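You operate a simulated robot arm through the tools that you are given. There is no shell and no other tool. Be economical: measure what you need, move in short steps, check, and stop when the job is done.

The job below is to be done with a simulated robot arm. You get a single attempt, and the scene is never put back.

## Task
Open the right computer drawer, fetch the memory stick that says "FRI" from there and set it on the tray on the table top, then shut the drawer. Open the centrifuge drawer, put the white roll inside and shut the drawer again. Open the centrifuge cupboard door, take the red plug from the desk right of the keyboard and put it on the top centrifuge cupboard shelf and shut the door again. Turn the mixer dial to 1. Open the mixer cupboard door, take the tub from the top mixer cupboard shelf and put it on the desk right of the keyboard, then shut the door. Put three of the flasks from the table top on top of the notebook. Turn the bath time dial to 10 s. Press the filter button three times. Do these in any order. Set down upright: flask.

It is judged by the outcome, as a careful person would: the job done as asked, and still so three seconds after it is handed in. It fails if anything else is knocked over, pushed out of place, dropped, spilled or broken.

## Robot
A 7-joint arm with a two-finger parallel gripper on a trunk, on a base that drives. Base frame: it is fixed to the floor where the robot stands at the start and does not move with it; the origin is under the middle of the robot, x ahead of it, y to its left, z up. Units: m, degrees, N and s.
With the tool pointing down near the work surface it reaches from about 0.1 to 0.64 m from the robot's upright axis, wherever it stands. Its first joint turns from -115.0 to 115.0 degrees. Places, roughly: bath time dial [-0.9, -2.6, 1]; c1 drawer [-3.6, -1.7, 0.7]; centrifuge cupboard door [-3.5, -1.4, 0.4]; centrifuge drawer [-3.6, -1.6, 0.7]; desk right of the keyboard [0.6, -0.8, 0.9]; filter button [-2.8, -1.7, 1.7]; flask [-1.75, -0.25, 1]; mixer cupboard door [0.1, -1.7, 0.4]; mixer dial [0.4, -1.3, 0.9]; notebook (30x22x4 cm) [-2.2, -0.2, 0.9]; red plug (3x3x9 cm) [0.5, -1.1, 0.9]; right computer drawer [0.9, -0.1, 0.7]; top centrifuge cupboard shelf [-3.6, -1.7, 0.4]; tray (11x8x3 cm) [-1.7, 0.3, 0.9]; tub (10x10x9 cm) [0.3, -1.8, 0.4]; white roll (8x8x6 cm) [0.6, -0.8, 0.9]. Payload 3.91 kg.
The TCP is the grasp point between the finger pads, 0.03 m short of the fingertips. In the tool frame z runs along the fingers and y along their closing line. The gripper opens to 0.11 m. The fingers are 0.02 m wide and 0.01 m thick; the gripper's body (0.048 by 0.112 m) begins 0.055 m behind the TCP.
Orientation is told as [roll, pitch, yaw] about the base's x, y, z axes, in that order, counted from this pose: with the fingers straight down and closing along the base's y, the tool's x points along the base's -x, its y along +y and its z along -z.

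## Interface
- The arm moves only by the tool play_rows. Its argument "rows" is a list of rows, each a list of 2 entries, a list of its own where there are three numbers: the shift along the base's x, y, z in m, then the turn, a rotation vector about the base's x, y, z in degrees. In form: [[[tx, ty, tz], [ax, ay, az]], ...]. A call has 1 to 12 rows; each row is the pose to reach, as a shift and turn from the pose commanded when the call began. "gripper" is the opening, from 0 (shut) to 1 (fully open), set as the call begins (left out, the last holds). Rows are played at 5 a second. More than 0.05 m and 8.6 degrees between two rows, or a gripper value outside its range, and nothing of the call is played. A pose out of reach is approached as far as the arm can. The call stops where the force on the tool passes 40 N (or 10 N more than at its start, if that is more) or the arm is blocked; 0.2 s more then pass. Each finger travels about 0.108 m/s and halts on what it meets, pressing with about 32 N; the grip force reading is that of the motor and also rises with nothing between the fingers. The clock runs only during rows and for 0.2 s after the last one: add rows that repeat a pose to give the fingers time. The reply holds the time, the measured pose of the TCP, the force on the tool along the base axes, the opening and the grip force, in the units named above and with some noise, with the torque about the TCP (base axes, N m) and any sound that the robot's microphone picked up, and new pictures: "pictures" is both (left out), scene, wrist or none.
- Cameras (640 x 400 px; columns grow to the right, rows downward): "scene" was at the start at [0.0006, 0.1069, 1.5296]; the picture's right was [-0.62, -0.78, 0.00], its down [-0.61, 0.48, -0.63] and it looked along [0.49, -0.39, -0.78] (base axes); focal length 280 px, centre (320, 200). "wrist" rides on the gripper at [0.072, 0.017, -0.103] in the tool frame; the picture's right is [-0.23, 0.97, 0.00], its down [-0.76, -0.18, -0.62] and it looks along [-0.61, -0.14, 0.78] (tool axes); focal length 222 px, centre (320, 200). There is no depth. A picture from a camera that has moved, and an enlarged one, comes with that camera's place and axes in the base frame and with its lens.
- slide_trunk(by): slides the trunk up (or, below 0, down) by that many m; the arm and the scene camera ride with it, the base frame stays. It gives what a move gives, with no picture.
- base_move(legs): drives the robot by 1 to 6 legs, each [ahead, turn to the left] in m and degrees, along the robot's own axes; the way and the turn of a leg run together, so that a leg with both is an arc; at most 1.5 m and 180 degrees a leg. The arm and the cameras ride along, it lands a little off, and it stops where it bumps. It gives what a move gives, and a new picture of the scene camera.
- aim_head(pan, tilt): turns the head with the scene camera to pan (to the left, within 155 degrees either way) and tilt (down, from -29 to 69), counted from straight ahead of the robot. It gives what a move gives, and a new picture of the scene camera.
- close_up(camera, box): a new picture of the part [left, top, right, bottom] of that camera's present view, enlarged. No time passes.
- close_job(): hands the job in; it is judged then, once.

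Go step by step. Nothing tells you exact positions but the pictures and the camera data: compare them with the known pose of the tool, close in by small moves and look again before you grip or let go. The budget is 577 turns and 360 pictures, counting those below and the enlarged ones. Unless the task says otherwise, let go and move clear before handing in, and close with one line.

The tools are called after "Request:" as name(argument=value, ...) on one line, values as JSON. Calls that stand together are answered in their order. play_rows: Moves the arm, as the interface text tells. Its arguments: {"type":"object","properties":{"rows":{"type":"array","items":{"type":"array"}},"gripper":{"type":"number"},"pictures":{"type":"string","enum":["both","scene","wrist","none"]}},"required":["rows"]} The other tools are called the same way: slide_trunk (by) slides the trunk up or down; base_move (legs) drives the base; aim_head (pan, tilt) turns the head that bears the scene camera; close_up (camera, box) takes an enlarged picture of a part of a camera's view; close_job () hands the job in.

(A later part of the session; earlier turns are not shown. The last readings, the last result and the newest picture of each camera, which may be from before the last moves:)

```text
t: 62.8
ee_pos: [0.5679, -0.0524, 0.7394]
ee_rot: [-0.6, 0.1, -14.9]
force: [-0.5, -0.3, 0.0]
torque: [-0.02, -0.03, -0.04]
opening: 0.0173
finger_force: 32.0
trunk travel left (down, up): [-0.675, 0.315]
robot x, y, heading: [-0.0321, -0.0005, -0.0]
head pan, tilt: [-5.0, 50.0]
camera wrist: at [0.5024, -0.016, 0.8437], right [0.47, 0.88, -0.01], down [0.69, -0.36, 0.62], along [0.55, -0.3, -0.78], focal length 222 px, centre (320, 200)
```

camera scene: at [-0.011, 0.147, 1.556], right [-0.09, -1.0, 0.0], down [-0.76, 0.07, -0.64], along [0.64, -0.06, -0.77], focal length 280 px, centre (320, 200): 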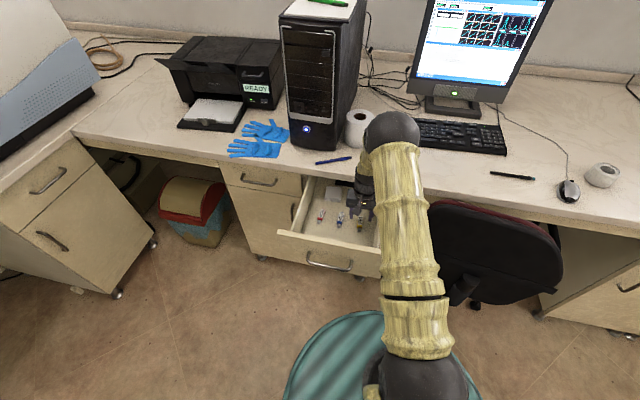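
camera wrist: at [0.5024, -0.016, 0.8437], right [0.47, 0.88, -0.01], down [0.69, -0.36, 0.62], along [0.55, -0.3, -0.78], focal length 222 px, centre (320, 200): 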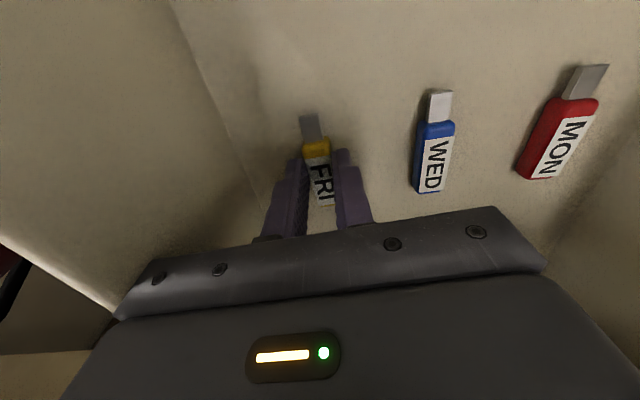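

I've got the stick. I'll lift it clear, tuck the arm in and head over to the table.

Request:
play_rows(rows=[[[0, 0, 0.04], [0, 0, 0]], [[0, 0, 0.09], [0, 0, 0]], [[0, 0, 0.14], [0, 0, 0]], [[0, 0, 0.19], [0, 0, 0]], [[0, 0, 0.24], [0, 0, 0]], [[0, 0, 0.29], [0, 0, 0]], [[0, 0, 0.34], [0, 0, 0]], [[-0.05, 0, 0.36], [0, 0, 0]], [[-0.1, 0, 0.36], [0, 0, 0]], [[-0.15, 0, 0.36], [0, 0, 0]], [[-0.2, 0, 0.36], [0, 0, 0]]], pictures="wrist")

Request:
base_move(legs=[[-0.5, 0], [0, 170.5], [0.45, 0], [0, -9]])

Request:
aim_head(pan=0, tilt=45)

```text
refused: row 8 steps farther than a row can; nothing moved
```

```text
t: 63.8
ee_pos: [0.5312, -0.0414, 0.7407]
ee_rot: [0.0, 0.1, -14.4]
force: [0.1, 0.5, -0.6]
torque: [-0.06, 0.0, -0.01]
opening: 0.0172
finger_force: 31.9
trunk travel left (down, up): [-0.675, 0.315]
robot x, y, heading: [-0.0708, -0.0025, 0.1]
head pan, tilt: [-5.0, 50.0]
stopped in leg 1: the robot was blocked; the commanded pose is now the measured one
camera scene: at [-0.0503, 0.1472, 1.5559], right [-0.09, -1.0, 0.0], down [-0.76, 0.07, -0.64], along [0.64, -0.06, -0.77], focal length 280 px, centre (320, 200)
```

scene: 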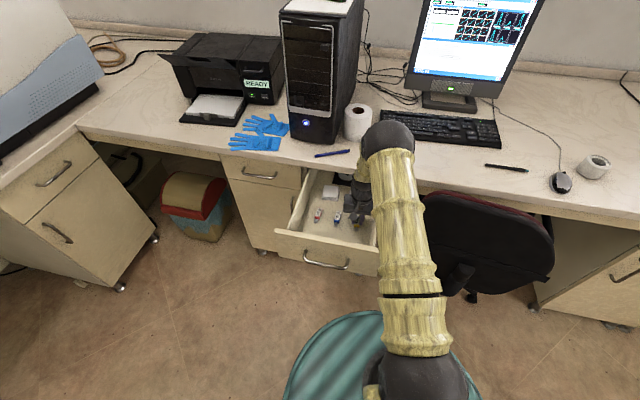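

```text
t: 64.5
ee_pos: [0.5319, -0.0436, 0.7397]
ee_rot: [0.0, 0.0, -14.4]
force: [0.4, 4.2, -1.1]
torque: [-0.18, -0.01, -0.11]
opening: 0.0174
finger_force: 31.7
trunk travel left (down, up): [-0.675, 0.315]
robot x, y, heading: [-0.0696, -0.0011, 0.0]
head pan, tilt: [0.0, 45.0]
camera scene: at [-0.0452, 0.1542, 1.5628], right [0.0, -1.0, 0.0], down [-0.71, 0.0, -0.71], along [0.71, 0.0, -0.71], focal length 280 px, centre (320, 200)
```

scene: 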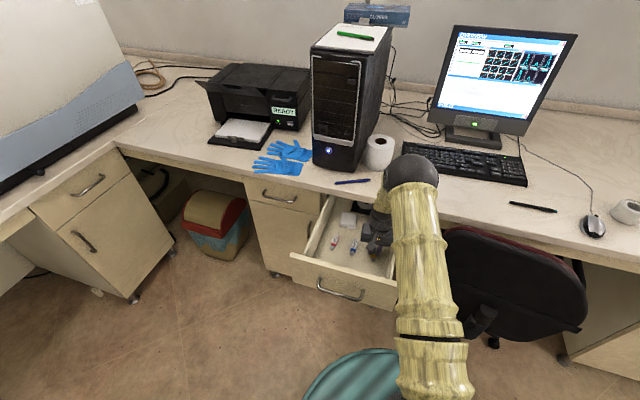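

The lift was refused, so the base moved with the gripper still in the drawer. It stopped after 4 cm with no harm done, and I won't chain moves like that again. I'll lift properly now.

Request:
play_rows(rows=[[[0, 0, 0.04], [0, 0, 0]], [[0, 0, 0.085], [0, 0, 0]], [[0, 0, 0.13], [0, 0, 0]], [[0, 0, 0.175], [0, 0, 0]], [[0, 0, 0.22], [0, 0, 0]], [[0, 0, 0.265], [0, 0, 0]], [[0, 0, 0.31], [0, 0, 0]], [[-0.03, 0, 0.34], [0, 0, 0]], [[-0.07, 0, 0.36], [0, 0, 0]], [[-0.11, 0, 0.36], [0, 0, 0]], [[-0.15, 0, 0.36], [0, 0, 0]]], pictures="both")

```text
t: 66.9
ee_pos: [0.3807, -0.0417, 1.1002]
ee_rot: [0.0, -0.1, -14.3]
force: [0.1, 0.6, 0.2]
torque: [0.02, 0.01, 0.01]
opening: 0.0172
finger_force: 32.2
trunk travel left (down, up): [-0.675, 0.315]
robot x, y, heading: [-0.0695, -0.0026, -0.1]
head pan, tilt: [0.0, 45.0]
camera scene: at [-0.0467, 0.1538, 1.5629], right [0.0, -1.0, 0.0], down [-0.71, 0.0, -0.71], along [0.71, 0.0, -0.71], focal length 280 px, centre (320, 200)
camera wrist: at [0.3143, -0.0076, 1.2043], right [0.46, 0.89, 0.0], down [0.69, -0.36, 0.62], along [0.55, -0.29, -0.78], focal length 222 px, centre (320, 200)
```

scene: 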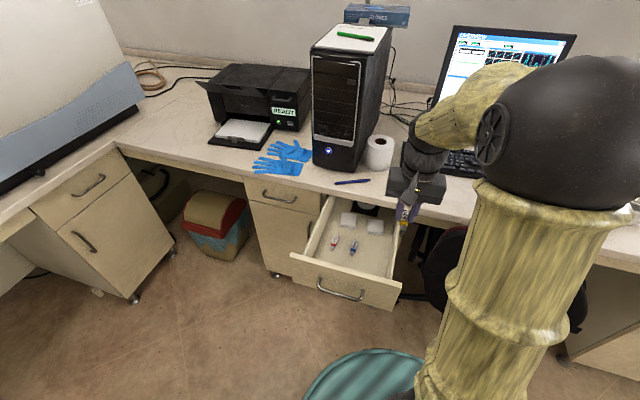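
wrist: 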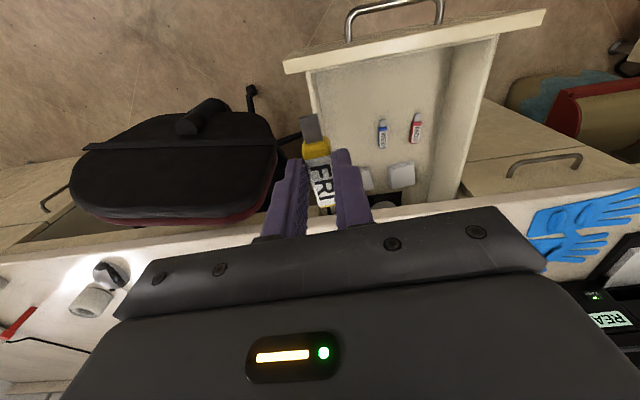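

The stick is held securely and clear of the drawer. I'll drive to the table.

Request:
base_move(legs=[[-0.45, 0], [0, 170.5], [0.4, 0], [0, -9]])

Request:
aim_head(pan=15, tilt=40)

```text
t: 79.3
ee_pos: [-1.3292, 0.2452, 1.0999]
ee_rot: [0.0, -0.1, 147.3]
force: [-0.1, -0.2, -0.8]
torque: [-0.02, 0.02, 0.02]
opening: 0.0176
finger_force: 32.2
trunk travel left (down, up): [-0.675, 0.315]
robot x, y, heading: [-0.9166, 0.0619, 161.5]
head pan, tilt: [0.0, 45.0]
camera scene: at [-0.9834, -0.073, 1.5629], right [0.32, 0.95, 0.0], down [0.67, -0.22, -0.71], along [-0.67, 0.22, -0.71], focal length 280 px, centre (320, 200)
```

scene: 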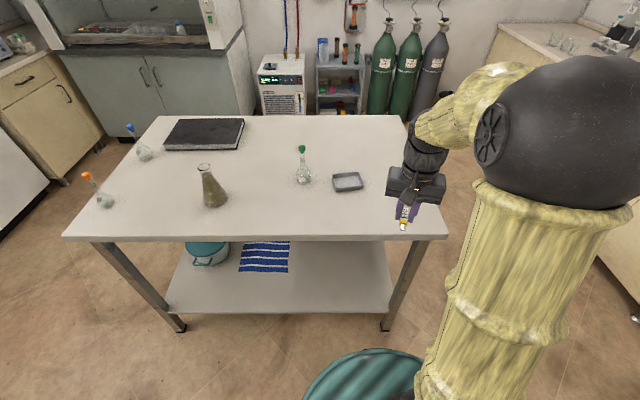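

```text
t: 80.1
ee_pos: [-1.33, 0.2449, 1.0996]
ee_rot: [0.0, -0.1, 147.3]
force: [0.5, 0.0, 0.1]
torque: [0.0, -0.03, -0.01]
opening: 0.0172
finger_force: 32.0
trunk travel left (down, up): [-0.675, 0.315]
robot x, y, heading: [-0.9136, 0.0656, 161.6]
head pan, tilt: [15.0, 40.0]
camera scene: at [-0.9911, -0.0938, 1.5701], right [0.06, 1.0, 0.0], down [0.64, -0.04, -0.77], along [-0.76, 0.05, -0.64], focal length 280 px, centre (320, 200)
```

scene: 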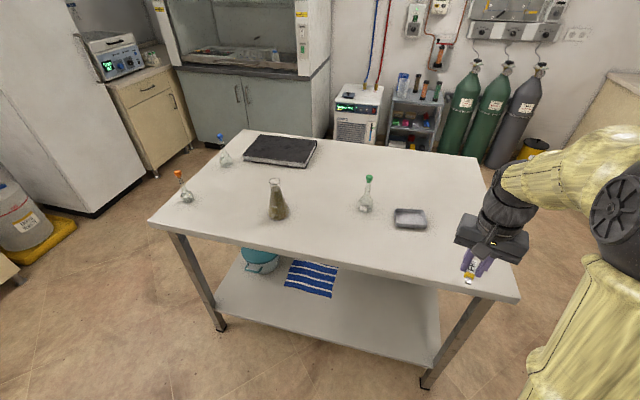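

I'm at the table with the tray ahead, and I count four flasks: three capped ones and a murky conical one. I'll look closer at the tray and the flasks.

Request:
close_up(camera="scene", box=[340, 160, 460, 235])

Request:
close_up(camera="scene", box=[160, 120, 320, 220])

Request:
play_rows(rows=[[[0, 0, 0.01], [0, 0, -8.4]], [[0, 0, 0.02], [0, 0, -16.8]], [[0, 0, 0.02], [0, 0, -25.2]], [[0, 0, 0.02], [0, 0, -33.6]], [[0, 0, 0.02], [0, 0, -42]], [[0, 0, 0.02], [0, 0, -50.4]], [[0, 0, 0.02], [0, 0, -58.8]], [[0, 0, 0.02], [0, 0, -67.2]], [[0, 0, 0.02], [0, 0, -75.6]]], pictures="none")

```text
5.33 times, centred on (400, 198) of scene
camera zoom: at [-0.9911, -0.0938, 1.5701], right [0.06, 1.0, 0.0], down [0.64, -0.04, -0.77], along [-0.76, 0.05, -0.64], focal length 1491 px, centre (-107, 213)
```

zoom: 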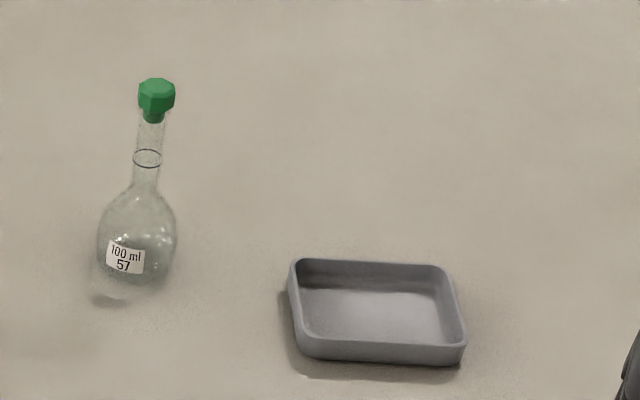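

```text
4.00 times, centred on (240, 170) of scene
camera zoom: at [-0.9911, -0.0938, 1.5701], right [0.06, 1.0, 0.0], down [0.64, -0.04, -0.77], along [-0.76, 0.05, -0.64], focal length 1118 px, centre (640, 320)
```

zoom: 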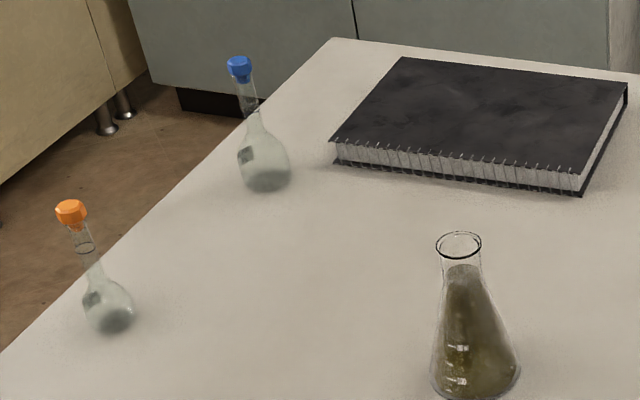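

```text
t: 82.1
ee_pos: [-1.3289, 0.2445, 1.1192]
ee_rot: [0.1, -0.1, 71.7]
force: [0.0, -0.1, 0.2]
torque: [0.02, -0.01, 0.01]
opening: 0.0175
finger_force: 32.0
trunk travel left (down, up): [-0.675, 0.315]
robot x, y, heading: [-0.9161, 0.0652, 161.8]
head pan, tilt: [15.0, 40.0]
```

The flasks are 100 ml volumetric ones with coloured stoppers. I'll move closer to the table.

Request:
base_move(legs=[[0.17, 0]])

```text
t: 83.6
ee_pos: [-1.4901, 0.2981, 1.1182]
ee_rot: [0.0, -0.2, 71.7]
force: [0.4, -0.5, 0.1]
torque: [-0.01, -0.05, -0.02]
opening: 0.0174
finger_force: 31.6
trunk travel left (down, up): [-0.675, 0.315]
robot x, y, heading: [-1.0758, 0.1169, 161.8]
head pan, tilt: [15.0, 40.0]
camera scene: at [-1.1528, -0.0401, 1.5701], right [0.06, 1.0, 0.0], down [0.64, -0.04, -0.77], along [-0.76, 0.05, -0.64], focal length 280 px, centre (320, 200)
```

scene: 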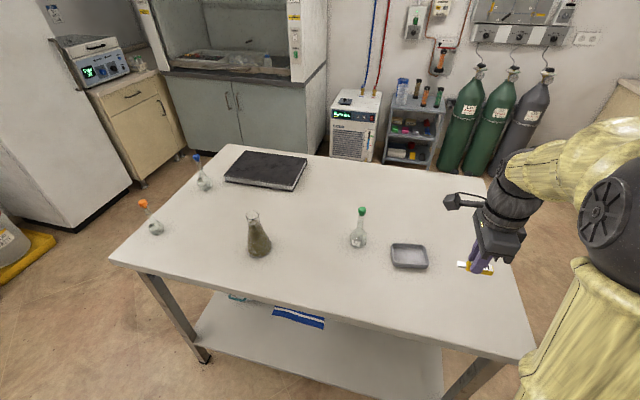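

Both views put the tray at (-1.665, 0.255). I'll move above it and check.

Request:
play_rows(rows=[[[-0.04, -0.01, 0], [0, 0, 0]], [[-0.08, -0.02, 0], [0, 0, 0]], [[-0.12, -0.03, 0], [0, 0, 0]], [[-0.16, -0.04, 0], [0, 0, 0]], [[-0.175, -0.043, -0.03], [0, 0, 0]], [[-0.175, -0.043, -0.06], [0, 0, 0]]], pictures="both")

```text
t: 85.0
ee_pos: [-1.6654, 0.2557, 1.0596]
ee_rot: [0.1, 0.0, 71.8]
force: [-0.3, 0.0, 0.1]
torque: [0.0, -0.02, 0.01]
opening: 0.0174
finger_force: 32.4
trunk travel left (down, up): [-0.675, 0.315]
robot x, y, heading: [-1.0784, 0.1195, 161.3]
head pan, tilt: [15.0, 40.0]
camera scene: at [-1.152, -0.0405, 1.5701], right [0.06, 1.0, 0.0], down [0.64, -0.04, -0.77], along [-0.76, 0.05, -0.64], focal length 280 px, centre (320, 200)
camera wrist: at [-1.7048, 0.1919, 1.1636], right [-0.85, 0.52, 0.0], down [0.41, 0.67, 0.62], along [0.33, 0.53, -0.78], focal length 222 px, centre (320, 200)
```

scene: 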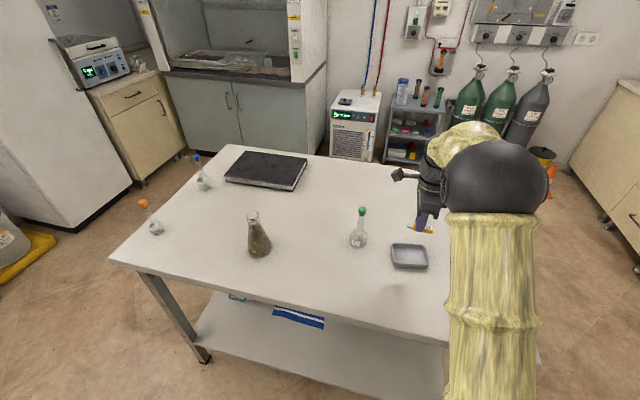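
wrist: 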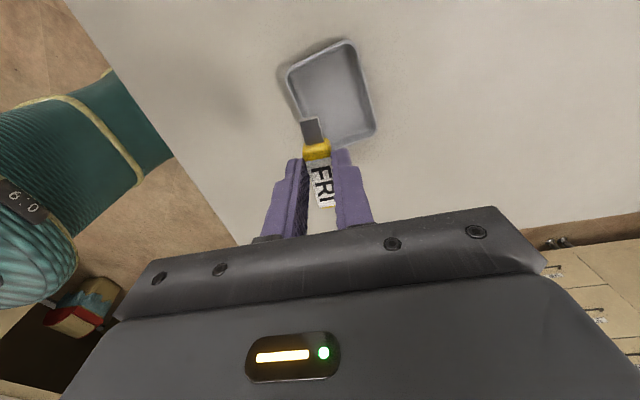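

The tray is below, aligned with the stick. I'll descend in steps.

Request:
play_rows(rows=[[[-0.006, 0.0, -0.03], [0, 0, 0]], [[-0.006, 0.0, -0.06], [0, 0, 0]], [[-0.006, 0.0, -0.09], [0, 0, 0]], [[-0.006, 0.0, -0.11], [0, 0, 0]]], pictures="both")

```text
t: 86.0
ee_pos: [-1.6712, 0.2545, 0.9495]
ee_rot: [0.0, -0.1, 71.8]
force: [-0.1, 0.8, -0.4]
torque: [0.02, 0.01, -0.01]
opening: 0.0174
finger_force: 32.1
trunk travel left (down, up): [-0.675, 0.315]
robot x, y, heading: [-1.076, 0.1161, 161.6]
head pan, tilt: [15.0, 40.0]
camera scene: at [-1.152, -0.0405, 1.5701], right [0.06, 1.0, 0.0], down [0.64, -0.04, -0.77], along [-0.76, 0.05, -0.64], focal length 280 px, centre (320, 200)
camera wrist: at [-1.7099, 0.193, 1.0534], right [-0.85, 0.52, 0.0], down [0.41, 0.67, 0.62], along [0.33, 0.53, -0.78], focal length 222 px, centre (320, 200)
```

scene: 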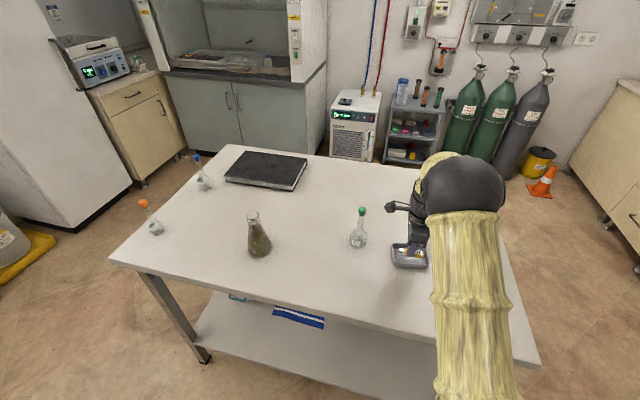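
wrist: 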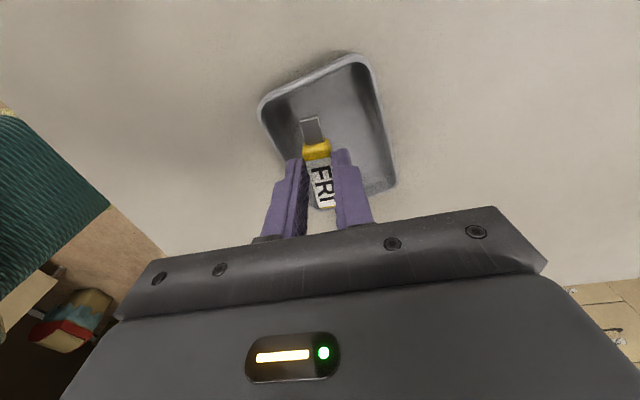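

The stick is above the tray. I'll lower it gently until it touches.

Request:
play_rows(rows=[[[-0.005, 0.003, -0.01], [0, 0, 0]], [[-0.005, 0.003, -0.018], [0, 0, 0]], [[-0.005, 0.003, -0.024], [0, 0, 0]], [[-0.005, 0.003, -0.027], [0, 0, 0]], [[-0.005, 0.003, -0.03], [0, 0, 0]]], pictures="wrist")

```text
t: 87.2
ee_pos: [-1.6751, 0.2582, 0.9236]
ee_rot: [0.4, -0.1, 71.6]
force: [-1.4, 0.0, 24.8]
torque: [0.06, -0.05, -0.03]
opening: 0.0176
finger_force: 32.0
trunk travel left (down, up): [-0.675, 0.315]
robot x, y, heading: [-1.0773, 0.1146, 161.9]
head pan, tilt: [15.0, 40.0]
camera wrist: at [-1.7139, 0.1956, 1.0276], right [-0.85, 0.52, 0.01], down [0.41, 0.67, 0.62], along [0.32, 0.53, -0.78], focal length 222 px, centre (320, 200)
```

wrist: 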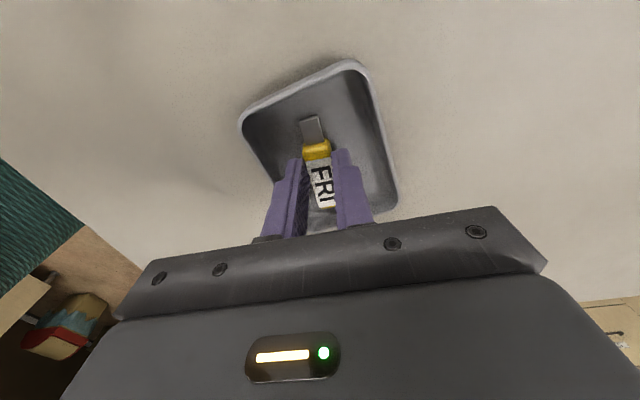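

It touched the tray floor. I'll ease off, let go and lift.

Request:
play_rows(rows=[[[0, 0, 0.004], [0, 0, 0]], [[0, 0, 0.004], [0, 0, 0]]], pictures="none")

Request:
play_rows(rows=[[[0, 0, 0], [0, 0, 0]], [[0, 0, 0], [0, 0, 0]], [[0, 0, 0.03], [0, 0, 0]], [[0, 0, 0.07], [0, 0, 0]], [[0, 0, 0.12], [0, 0, 0]], [[0, 0, 0.17], [0, 0, 0]]], gripper=0.32, pictures="wrist")

```text
t: 87.8
ee_pos: [-1.6749, 0.2582, 0.9225]
ee_rot: [0.0, -0.1, 71.8]
force: [-2.7, 1.3, 9.9]
torque: [0.04, 0.1, 0.04]
opening: 0.0174
finger_force: 31.4
trunk travel left (down, up): [-0.675, 0.315]
robot x, y, heading: [-1.0763, 0.1177, 161.4]
head pan, tilt: [15.0, 40.0]
```

```text
t: 89.2
ee_pos: [-1.675, 0.2607, 1.094]
ee_rot: [0.0, -0.2, 71.7]
force: [-0.3, -0.1, 0.1]
torque: [-0.02, 0.02, 0.03]
opening: 0.0353
finger_force: 0.0
trunk travel left (down, up): [-0.675, 0.315]
robot x, y, heading: [-1.0745, 0.1152, 161.7]
head pan, tilt: [15.0, 40.0]
camera wrist: at [-1.7142, 0.1965, 1.1982], right [-0.85, 0.52, 0.0], down [0.41, 0.67, 0.62], along [0.32, 0.53, -0.78], focal length 222 px, centre (320, 200)
```

wrist: 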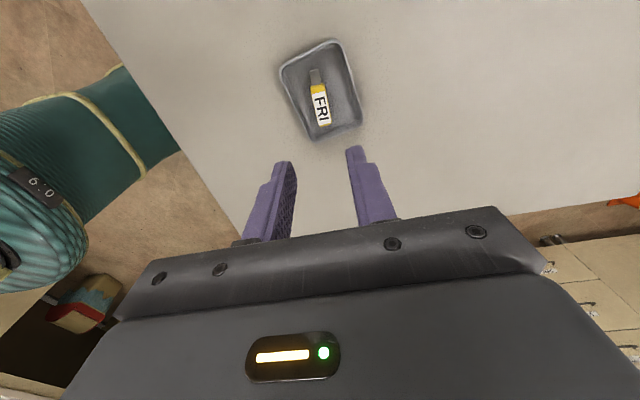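

The FRI stick lies in the tray. Next is the green-stoppered flask, and I'll hold its neck with the tool tilted 45°, so I'll turn the tool while well clear.

Request:
play_rows(rows=[[[0.02, 0, 0.02], [0, 0, 8.5]], [[0.05, 0, 0.04], [0, 0, 17]], [[0.08, -0.01, 0.06], [0, 0, 25.5]], [[0.11, -0.02, 0.08], [0, 0, 34]], [[0.14, -0.03, 0.08], [0, 0, 42.5]], [[0.16, -0.05, 0.08], [0, 0, 51]], [[0.18, -0.08, 0.08], [0, 0, 59.5]], [[0.19, -0.11, 0.08], [0, 0, 68]], [[0.19, -0.14, 0.08], [0, 0, 76.5]], [[0.19, -0.143, 0.08], [0, 0, 85]], [[0.19, -0.143, 0.08], [0, 0, 93.5]], [[0.19, -0.143, 0.08], [0, 0, 102]]], gripper=0.55, pictures="none")

Request:
play_rows(rows=[[[0, 0, 0], [0, 0, 6.3]], [[0, 0, 0], [0, 0, 6.3]]], pictures="none")

Request:
play_rows(rows=[[[0, 0, -0.02], [0, 7.5, 0]], [[0, 0, -0.04], [0, 15, 0]], [[0, 0, -0.06], [0, 22.5, 0]], [[0, 0, -0.08], [0, 30, 0]], [[0, 0, -0.1], [0, 37.5, 0]], [[0, 0, -0.12], [0, 45, 0]]], pictures="both")

```text
t: 91.8
ee_pos: [-1.4863, 0.1152, 1.1748]
ee_rot: [0.1, -0.1, 173.9]
force: [0.4, -0.2, 1.0]
torque: [0.0, 0.02, 0.04]
opening: 0.0605
finger_force: 0.0
trunk travel left (down, up): [-0.675, 0.315]
robot x, y, heading: [-1.0769, 0.1155, 161.7]
head pan, tilt: [15.0, 40.0]
```

```text
t: 92.4
ee_pos: [-1.4872, 0.1163, 1.1739]
ee_rot: [0.1, -0.1, -179.9]
force: [0.6, -0.2, 0.5]
torque: [-0.02, 0.03, -0.01]
opening: 0.0606
finger_force: 0.0
trunk travel left (down, up): [-0.675, 0.315]
robot x, y, heading: [-1.0759, 0.1184, 161.7]
head pan, tilt: [15.0, 40.0]
```

```text
t: 94.0
ee_pos: [-1.4938, 0.0461, 1.093]
ee_rot: [0.5, -41.2, -169.8]
force: [0.1, 0.2, 1.1]
torque: [0.0, -0.01, 0.0]
opening: 0.0605
finger_force: 0.1
out of reach, approached as far as the arm can: row 5, 6
trunk travel left (down, up): [-0.675, 0.315]
robot x, y, heading: [-1.073, 0.1191, 161.4]
head pan, tilt: [15.0, 40.0]
stopped in row 6: the arm was blocked; the commanded pose is now the measured one
camera scene: at [-1.1512, -0.0405, 1.5702], right [0.06, 1.0, 0.0], down [0.64, -0.04, -0.77], along [-0.76, 0.05, -0.64], focal length 280 px, centre (320, 200)
camera wrist: at [-1.3698, 0.0527, 1.1245], right [0.01, -0.99, 0.16], down [-0.19, 0.15, 0.97], along [-0.98, -0.04, -0.19], focal length 222 px, centre (320, 200)
```

scene: 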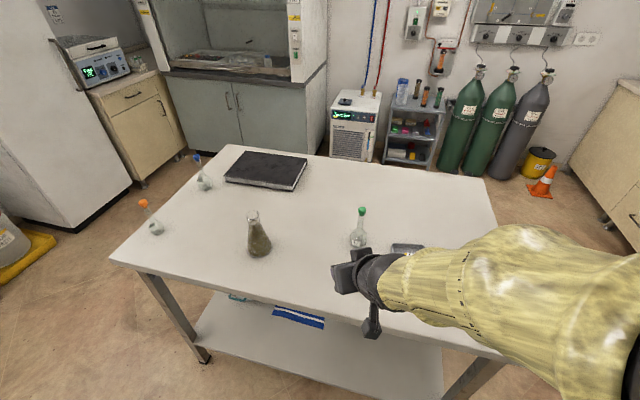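
wrist: 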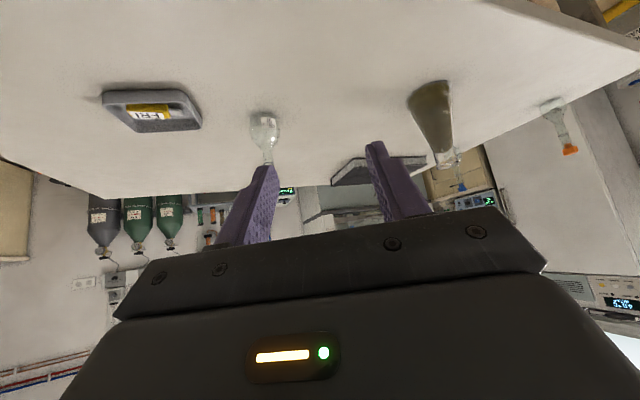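

The arm is too folded this close in, so I'll back up a bit to give it room.

Request:
base_move(legs=[[-0.13, 0]])

Request:
play_rows(rows=[[[-0.03, 0.02, 0], [0, 0, -3]], [[-0.06, 0.05, 0], [0, 0, -6]], [[-0.09, 0.08, 0], [0, 0, -10]], [[-0.12, 0.1, 0], [0, 0, -10]], [[-0.14, 0.11, 0], [0, 3, -10]], [[-0.16, 0.113, 0], [0, 4, -10]]], pictures="both")

```text
t: 95.2
ee_pos: [-1.3686, 0.004, 1.0945]
ee_rot: [0.4, -41.2, -169.7]
force: [0.7, -0.1, 0.2]
torque: [0.03, 0.02, 0.0]
opening: 0.0605
finger_force: 0.1
trunk travel left (down, up): [-0.675, 0.315]
robot x, y, heading: [-0.9515, 0.0752, 161.7]
head pan, tilt: [15.0, 40.0]
camera scene: at [-1.0257, -0.0824, 1.5702], right [0.06, 1.0, 0.0], down [0.64, -0.04, -0.77], along [-0.77, 0.04, -0.64], focal length 280 px, centre (320, 200)
```

scene: 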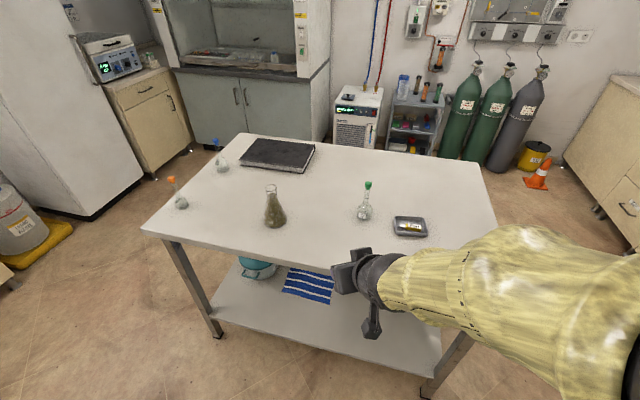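

```text
t: 96.6
ee_pos: [-1.4996, 0.108, 1.1181]
ee_rot: [0.1, -45.2, -179.4]
force: [0.2, 0.1, 0.5]
torque: [-0.02, 0.0, 0.02]
opening: 0.0605
finger_force: 0.1
out of reach, approached as far as the arm can: row 4, 5, 6
trunk travel left (down, up): [-0.675, 0.315]
robot x, y, heading: [-0.9493, 0.076, 161.7]
head pan, tilt: [15.0, 40.0]
camera scene: at [-1.0272, -0.0805, 1.5703], right [0.06, 1.0, 0.0], down [0.64, -0.04, -0.77], along [-0.76, 0.04, -0.64], focal length 280 px, centre (320, 200)
camera wrist: at [-1.3739, 0.0919, 1.1412], right [-0.15, -0.98, 0.16], down [-0.1, 0.18, 0.98], along [-0.98, 0.13, -0.12], focal length 222 px, centre (320, 200)
```

scene: 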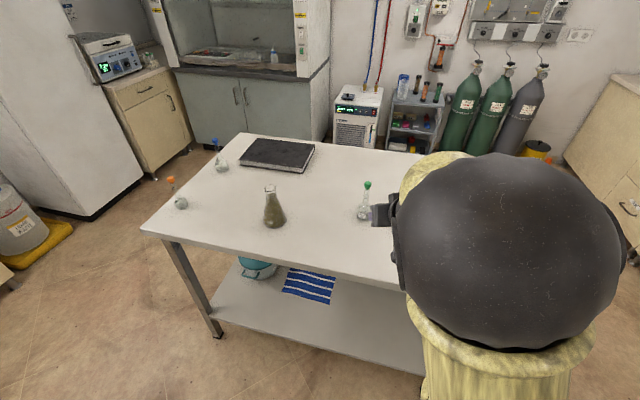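
wrist: 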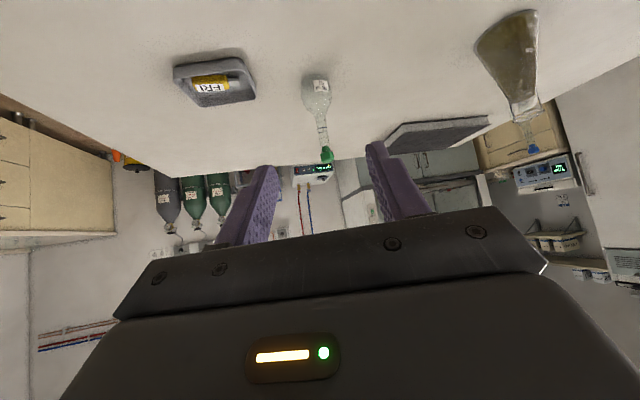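

The orientation is good and the flask lies straight ahead. I'll lower the trunk and close in.

Request:
slide_trunk(by=-0.12)

Request:
play_rows(rows=[[[-0.04, 0.0, 0], [0, 0, 0]], [[-0.08, 0.001, 0], [0, 0, 0]], [[-0.12, 0.002, -0.005], [0, 0, 0]], [[-0.14, 0.002, -0.01], [0, 0, 0]], [[-0.14, 0.002, -0.01], [0, 0, 0]]], pictures="both")

```text
t: 98.1
ee_pos: [-1.498, 0.1059, 0.9987]
ee_rot: [0.0, -45.2, -179.3]
force: [-0.5, -0.4, -0.7]
torque: [0.0, -0.01, 0.02]
opening: 0.0604
finger_force: 0.1
trunk travel left (down, up): [-0.555, 0.435]
robot x, y, heading: [-0.9535, 0.0762, 161.7]
head pan, tilt: [15.0, 40.0]
```

```text
t: 99.3
ee_pos: [-1.5365, 0.0828, 1.0445]
ee_rot: [0.0, -45.1, -179.3]
force: [0.5, 0.6, -0.9]
torque: [-0.01, -0.01, 0.04]
opening: 0.0603
finger_force: 0.1
out of reach, approached as far as the arm can: row 1, 2, 3, 4, 5
trunk travel left (down, up): [-0.555, 0.435]
robot x, y, heading: [-0.9487, 0.0758, 161.5]
head pan, tilt: [15.0, 40.0]
camera scene: at [-1.0273, -0.0819, 1.4501], right [0.06, 1.0, 0.0], down [0.64, -0.04, -0.77], along [-0.76, 0.04, -0.64], focal length 280 px, centre (320, 200)
camera wrist: at [-1.4125, 0.0674, 1.0672], right [-0.15, -0.98, 0.16], down [-0.1, 0.18, 0.98], along [-0.98, 0.13, -0.12], focal length 222 px, centre (320, 200)
```

scene: 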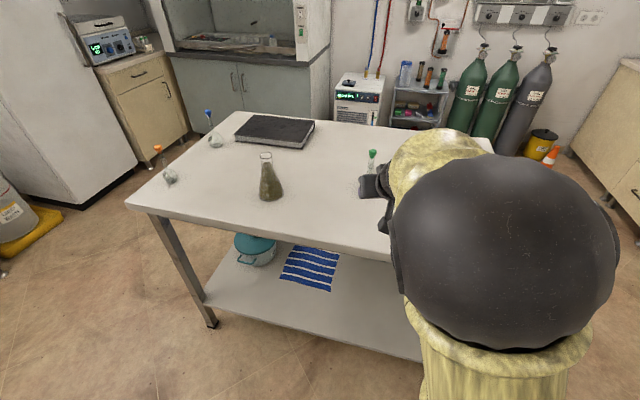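
wrist: 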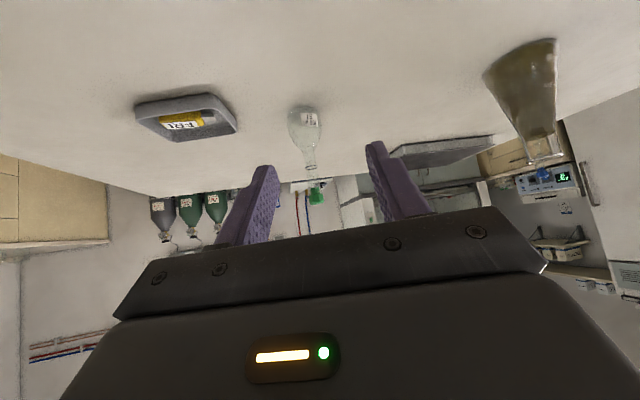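

The wrist hits a limit when the target is low relative to the shoulder. I'll raise the tool and lower the trunk further.

Request:
play_rows(rows=[[[-0.0, 0.0, 0.04], [0, 0, 0]], [[-0.02, 0.01, 0.08], [0, 0, 0]], [[-0.05, 0.02, 0.12], [0, 0, 0]], [[-0.08, 0.025, 0.16], [0, 0, 0]], [[-0.08, 0.025, 0.2], [0, 0, 0]]], pictures="none")

Request:
slide_trunk(by=-0.2)

Request:
play_rows(rows=[[[0, 0.0, -0.02], [0, 0, 0]], [[-0.01, 0, -0.04], [0, 0, 0]], [[-0.02, 0, -0.05], [0, 0, 0]]], pictures="both")

```text
refused: row 3 steps farther than a row can; nothing moved
```

```text
t: 100.8
ee_pos: [-1.5368, 0.0829, 0.9077]
ee_rot: [0.0, -46.7, -179.5]
force: [18.0, -1.8, 21.7]
torque: [0.7, -0.2, -0.59]
opening: 0.0597
finger_force: 0.0
trunk travel left (down, up): [-0.408, 0.582]
robot x, y, heading: [-0.9548, 0.0768, 161.5]
head pan, tilt: [15.0, 40.0]
stopped: the force on the tool passed its limit (the readings are from after the stop); the commanded pose is now the measured one
```

```text
t: 101.2
ee_pos: [-1.539, 0.0839, 0.9073]
ee_rot: [0.1, -47.5, -179.7]
force: [12.0, -0.5, 17.7]
torque: [0.6, -0.03, -0.46]
opening: 0.0602
finger_force: 0.0
out of reach, approached as far as the arm can: row 1
trunk travel left (down, up): [-0.408, 0.582]
robot x, y, heading: [-0.954, 0.0735, 161.9]
head pan, tilt: [15.0, 40.0]
stopped in row 1: the force on the tool passed its limit (the readings are from after the stop); the commanded pose is now the measured one
camera scene: at [-1.0236, -0.0823, 1.3027], right [0.06, 1.0, 0.0], down [0.64, -0.04, -0.77], along [-0.77, 0.04, -0.64], focal length 280 px, centre (320, 200)
camera wrist: at [-1.4138, 0.0685, 0.925], right [-0.14, -0.97, 0.17], down [-0.06, 0.18, 0.98], along [-0.99, 0.13, -0.08], focal length 222 px, centre (320, 200)
```

scene: 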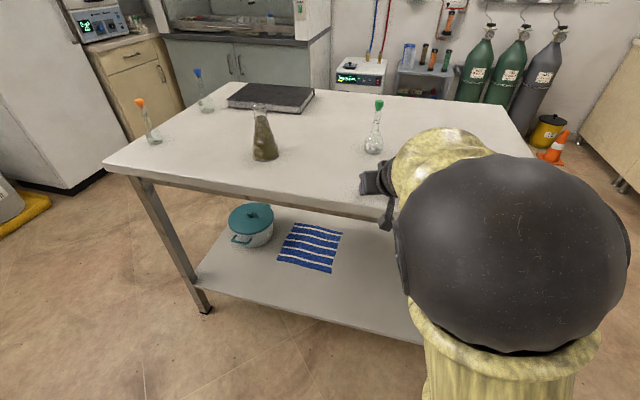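
wrist: 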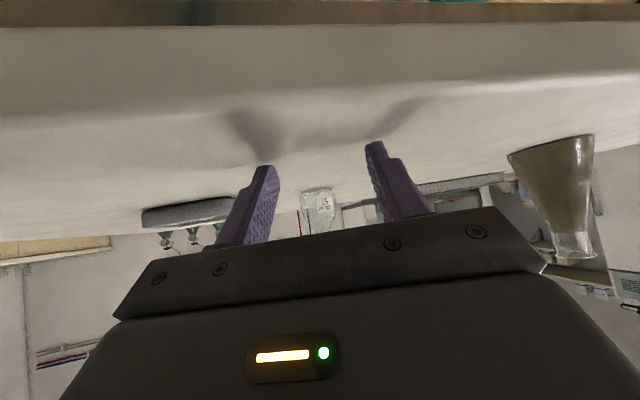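

A refused row left the fingertips resting on the table, and nothing else moved. I'll raise the tool, and I won't chain trunk or base moves onto an unconfirmed move again.

Request:
play_rows(rows=[[[0, 0.0, 0.03], [0, 0, 0]], [[0, 0.0, 0.06], [0, 0, 0]], [[-0.02, 0.01, 0.09], [0, 0, 0]], [[-0.05, 0.02, 0.11], [0, 0, 0]], [[-0.08, 0.03, 0.12], [0, 0, 0]]], pictures="wrist")

```text
t: 102.4
ee_pos: [-1.5723, 0.0996, 1.0229]
ee_rot: [0.0, -47.1, -179.5]
force: [-0.5, -0.1, 0.6]
torque: [-0.03, -0.02, 0.0]
opening: 0.0604
finger_force: 0.0
out of reach, approached as far as the arm can: row 4, 5
trunk travel left (down, up): [-0.408, 0.582]
robot x, y, heading: [-0.9549, 0.074, 161.6]
head pan, tilt: [15.0, 40.0]
camera wrist: at [-1.4476, 0.084, 1.04], right [-0.15, -0.98, 0.17], down [-0.06, 0.18, 0.98], along [-0.99, 0.13, -0.09], focal length 222 px, centre (320, 200)
```

wrist: 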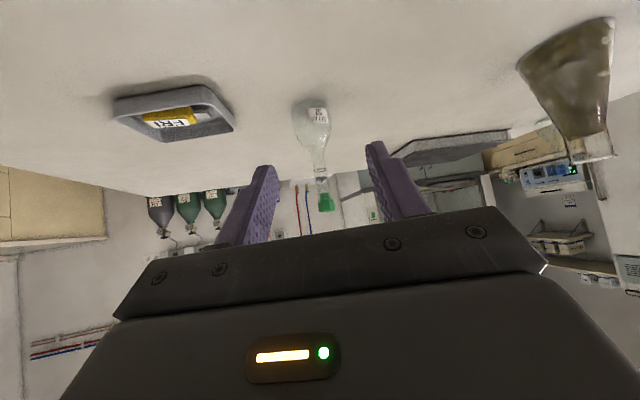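

Request:
play_rows(rows=[[[0, 0.0, 0.04], [0, 0, 0]], [[0, 0.0, 0.08], [0, 0, 0]], [[0, 0.0, 0.12], [0, 0, 0]], [[0, 0.0, 0.15], [0, 0, 0]]], pictures="none")

```text
t: 103.4
ee_pos: [-1.5522, 0.0938, 1.1636]
ee_rot: [-0.2, -47.2, -179.4]
force: [0.5, 0.6, -0.3]
torque: [0.02, 0.04, -0.01]
opening: 0.0605
finger_force: 0.1
out of reach, approached as far as the arm can: row 3, 4
trunk travel left (down, up): [-0.408, 0.582]
robot x, y, heading: [-0.9542, 0.0731, 161.7]
head pan, tilt: [15.0, 40.0]
```

I'll probe the reachable region from this trunk height.

Request:
play_rows(rows=[[[0, 0, -0.04], [0, 0, 0]], [[-0.03, 0.01, -0.06], [0, 0, 0]], [[-0.06, 0.01, -0.08], [0, 0, 0]], [[-0.1, 0.01, -0.09], [0, 0, 0]], [[-0.13, 0.01, -0.1], [0, 0, 0]]], pictures="scene")

```text
t: 104.6
ee_pos: [-1.5778, 0.0836, 1.0652]
ee_rot: [0.1, -47.1, -179.5]
force: [0.7, 0.2, -0.8]
torque: [0.01, 0.01, 0.02]
opening: 0.0604
finger_force: 0.1
out of reach, approached as far as the arm can: row 2, 3, 4, 5
trunk travel left (down, up): [-0.408, 0.582]
robot x, y, heading: [-0.952, 0.0749, 161.9]
head pan, tilt: [15.0, 40.0]
camera scene: at [-1.0269, -0.0819, 1.3027], right [0.06, 1.0, 0.0], down [0.64, -0.04, -0.77], along [-0.76, 0.04, -0.64], focal length 280 px, centre (320, 200)
```

scene: 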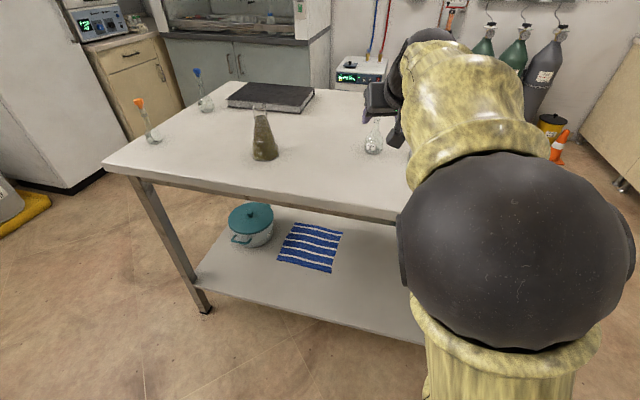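

Tilting isn't workable here, so I'll go with a vertical tool instead and hold the flask at its stopper and neck. I'll straighten the tool first.

Request:
play_rows(rows=[[[0.01, 0.0, 0.03], [0, -8, 0]], [[0.02, 0.0, 0.06], [0, -16, 0]], [[0.03, 0.0, 0.09], [0, -24, 0]], [[0.04, 0.0, 0.1], [0, -32, 0]], [[0.05, 0.0, 0.1], [0, -40, 0]], [[0.06, 0.0, 0.1], [0, -47, 0]], [[0.06, 0.0, 0.1], [0, -47, 0]]], pictures="none")

```text
t: 106.2
ee_pos: [-1.3829, 0.0602, 1.1495]
ee_rot: [0.5, -0.2, -179.5]
force: [-0.7, -0.4, -1.0]
torque: [-0.01, 0.03, 0.01]
opening: 0.0606
finger_force: 0.1
out of reach, approached as far as the arm can: row 1, 2, 3, 4, 5, 6, 7
trunk travel left (down, up): [-0.408, 0.582]
robot x, y, heading: [-0.95, 0.0775, 161.6]
head pan, tilt: [15.0, 40.0]
```

Request:
slide_trunk(by=0.25)

Request:
base_move(legs=[[0.18, 0]])

```text
t: 108.7
ee_pos: [-1.3848, 0.0604, 1.3988]
ee_rot: [0.4, -0.2, -179.5]
force: [0.8, -1.0, -0.4]
torque: [0.03, -0.05, 0.01]
opening: 0.0607
finger_force: 0.0
trunk travel left (down, up): [-0.658, 0.332]
robot x, y, heading: [-0.9488, 0.0731, 161.7]
head pan, tilt: [15.0, 40.0]
```

```text
t: 110.2
ee_pos: [-1.5573, 0.1172, 1.3981]
ee_rot: [0.6, -0.2, -179.7]
force: [-0.2, 0.4, 0.6]
torque: [-0.01, -0.03, 0.0]
opening: 0.0604
finger_force: 0.1
trunk travel left (down, up): [-0.658, 0.332]
robot x, y, heading: [-1.1234, 0.1353, 161.7]
head pan, tilt: [15.0, 40.0]
camera scene: at [-1.2003, -0.0246, 1.5526], right [0.06, 1.0, 0.0], down [0.64, -0.04, -0.77], along [-0.76, 0.04, -0.64], focal length 280 px, centre (320, 200)
```

scene: 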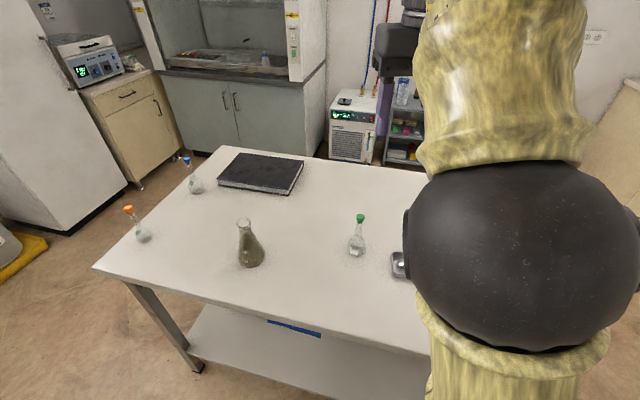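

The flask appears to be at about (-1.75, 0.118) with its stopper top near z 1.035. I'll come over it from above, keeping high.

Request:
play_rows(rows=[[[-0.02, 0.0, -0.045], [0, 0, 0]], [[-0.04, 0.0, -0.09], [0, 0, 0]], [[-0.06, 0.0, -0.13], [0, 0, 0]], [[-0.08, 0.0, -0.17], [0, 0, 0]], [[-0.1, 0.0, -0.21], [0, 0, 0]], [[-0.13, 0.0, -0.24], [0, 0, 0]], [[-0.16, 0.0, -0.26], [0, 0, 0]]], pictures="wrist")

```text
t: 111.8
ee_pos: [-1.6018, 0.1022, 1.1668]
ee_rot: [0.8, -0.5, -179.5]
force: [1.2, 0.3, -0.1]
torque: [-0.02, 0.0, -0.01]
opening: 0.0604
finger_force: 0.0
out of reach, approached as far as the arm can: row 3, 4, 5, 6, 7
trunk travel left (down, up): [-0.658, 0.332]
robot x, y, heading: [-1.121, 0.1324, 161.8]
head pan, tilt: [15.0, 40.0]
camera wrist: at [-1.5281, 0.0871, 1.2714], right [-0.22, -0.98, 0.02], down [-0.76, 0.18, 0.63], along [-0.61, 0.13, -0.78], focal length 222 px, centre (320, 200)
```

wrist: 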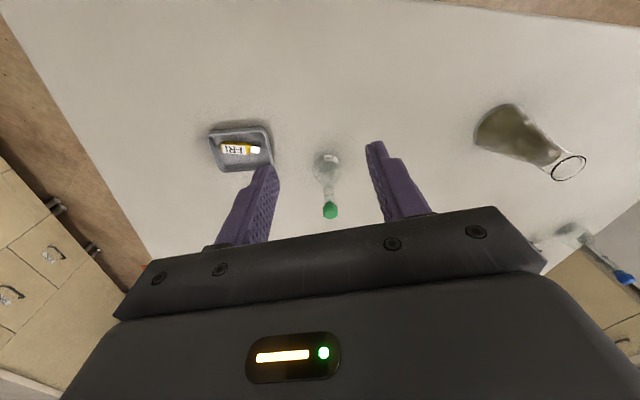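

The arm seems stuck in an awkward branch, as it had more reach before. I'll turn the yaw back to what worked and test.

Request:
play_rows(rows=[[[0, 0.0, 0.0], [0, 0, -8]], [[0, 0.0, 0.0], [0, 0, -16]], [[0, 0.0, 0.0], [0, 0, -24]], [[0, 0.0, 0.0], [0, 0, -32]], [[-0.03, 0.0, 0.0], [0, 0, -33]], [[-0.06, 0.0, 0.0], [0, 0, -33]], [[-0.09, 0.0, 0.0], [0, 0, -33]]], pictures="scene")

```text
t: 113.5
ee_pos: [-1.5486, 0.2275, 1.1437]
ee_rot: [3.9, -0.8, 150.6]
force: [0.2, -0.2, 0.7]
torque: [0.02, 0.01, 0.01]
opening: 0.0606
finger_force: 0.1
out of reach, approached as far as the arm can: row 1, 2, 3, 4, 5, 6, 7
trunk travel left (down, up): [-0.658, 0.332]
robot x, y, heading: [-1.1247, 0.1299, 161.8]
head pan, tilt: [15.0, 40.0]
camera scene: at [-1.1987, -0.0251, 1.5527], right [0.06, 1.0, 0.0], down [0.64, -0.04, -0.77], along [-0.76, 0.04, -0.64], focal length 280 px, centre (320, 200)
```

scene: 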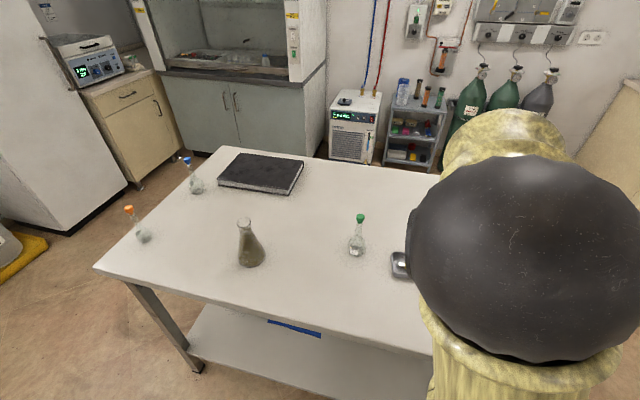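

Request:
play_rows(rows=[[[0.02, 0.02, -0.02], [-1, 0, 0]], [[0.04, 0.03, -0.05], [-2, 0, 0]], [[0.05, 0.03, -0.08], [-3, 0, 0]], [[0.05, 0.03, -0.1], [-3, 0, 0]]], pictures="none")

Request:
play_rows(rows=[[[0, 0, 0.04], [0, 0, 0]], [[0, 0, 0.08], [0, 0, 0]], [[0, 0, 0.12], [0, 0, 0]], [[0, 0, 0.16], [0, 0, 0]], [[0, 0, 0.2], [0, 0, 0]], [[0, 0, 0.24], [0, 0, 0]]], pictures="scene")

```text
t: 114.5
ee_pos: [-1.4828, 0.2435, 1.0605]
ee_rot: [6.5, 0.4, 150.6]
force: [-0.1, 0.7, -0.3]
torque: [-0.02, -0.02, -0.01]
opening: 0.0606
finger_force: 0.0
out of reach, approached as far as the arm can: row 2, 3, 4
trunk travel left (down, up): [-0.658, 0.332]
robot x, y, heading: [-1.12, 0.1315, 161.7]
head pan, tilt: [15.0, 40.0]
```

```text
t: 115.8
ee_pos: [-1.4827, 0.2433, 1.2998]
ee_rot: [6.5, 0.5, 150.6]
force: [0.0, 0.4, 0.4]
torque: [0.01, -0.03, 0.01]
opening: 0.0606
finger_force: 0.0
trunk travel left (down, up): [-0.658, 0.332]
robot x, y, heading: [-1.1239, 0.1292, 161.6]
head pan, tilt: [15.0, 40.0]
camera scene: at [-1.1989, -0.025, 1.5527], right [0.06, 1.0, 0.0], down [0.64, -0.04, -0.77], along [-0.76, 0.04, -0.64], focal length 280 px, centre (320, 200)
```

scene: 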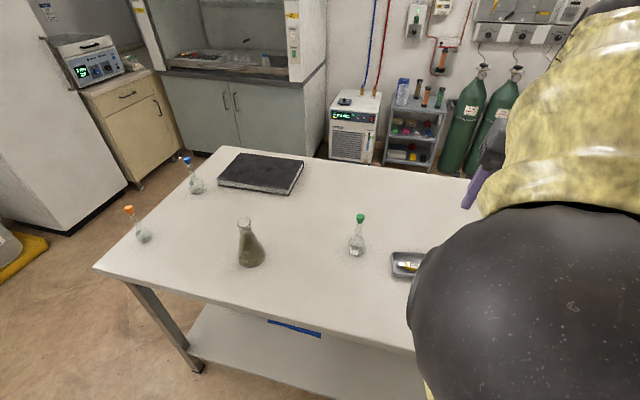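

The wrist is in a flipped branch. I'll back away and unwind it through the forward-pointing pose that worked earlier.

Request:
base_move(legs=[[-0.35, 0]])

Request:
play_rows(rows=[[[0, 0, 0], [0, 0, 8.5]], [[0, 0, 0], [0, 0, 17]], [[0, 0, 0], [0, 0, 25.5]], [[0, 0, 0], [0, 0, 34]], [[0, 0, 0], [0, 0, 42.5]], [[0, 0, 0], [0, 0, 51]], [[0, 0, 0], [0, 0, 59.5]], [[0, 0, 0], [0, 0, 68]], [[0, 0, 0], [0, 0, 76.5]], [[0, 0, 0], [0, 0, 85]], [[0, 0, 0], [0, 0, 93.5]], [[0, 0, 0], [0, 0, 101]]], pictures="scene")

```text
t: 118.1
ee_pos: [-1.1504, 0.1334, 1.3009]
ee_rot: [6.5, 0.6, 150.5]
force: [0.4, -0.5, -0.1]
torque: [0.0, 0.02, 0.01]
opening: 0.0605
finger_force: 0.0
trunk travel left (down, up): [-0.658, 0.332]
robot x, y, heading: [-0.7897, 0.0208, 161.6]
head pan, tilt: [15.0, 40.0]
camera scene: at [-0.8663, -0.1356, 1.5527], right [0.06, 1.0, 0.0], down [0.64, -0.04, -0.77], along [-0.77, 0.05, -0.64], focal length 280 px, centre (320, 200)
```

scene: 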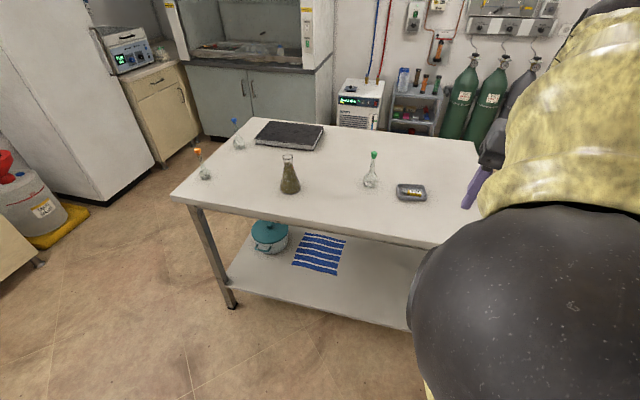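

```text
t: 120.7
ee_pos: [-1.1604, 0.1326, 1.3011]
ee_rot: [6.1, -0.8, -108.5]
force: [-0.3, -0.2, -0.5]
torque: [0.02, 0.01, -0.01]
opening: 0.0606
finger_force: 0.1
out of reach, approached as far as the arm can: row 11, 12
trunk travel left (down, up): [-0.658, 0.332]
robot x, y, heading: [-0.7934, 0.0237, 161.5]
head pan, tilt: [15.0, 40.0]
camera scene: at [-0.8668, -0.1353, 1.5527], right [0.06, 1.0, 0.0], down [0.64, -0.04, -0.77], along [-0.76, 0.05, -0.64], focal length 280 px, centre (320, 200)
```

scene: 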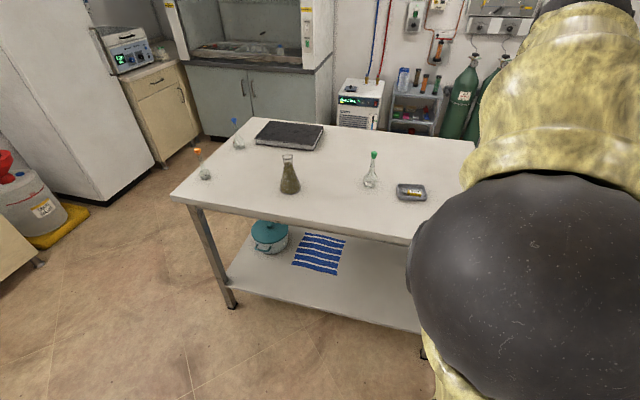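

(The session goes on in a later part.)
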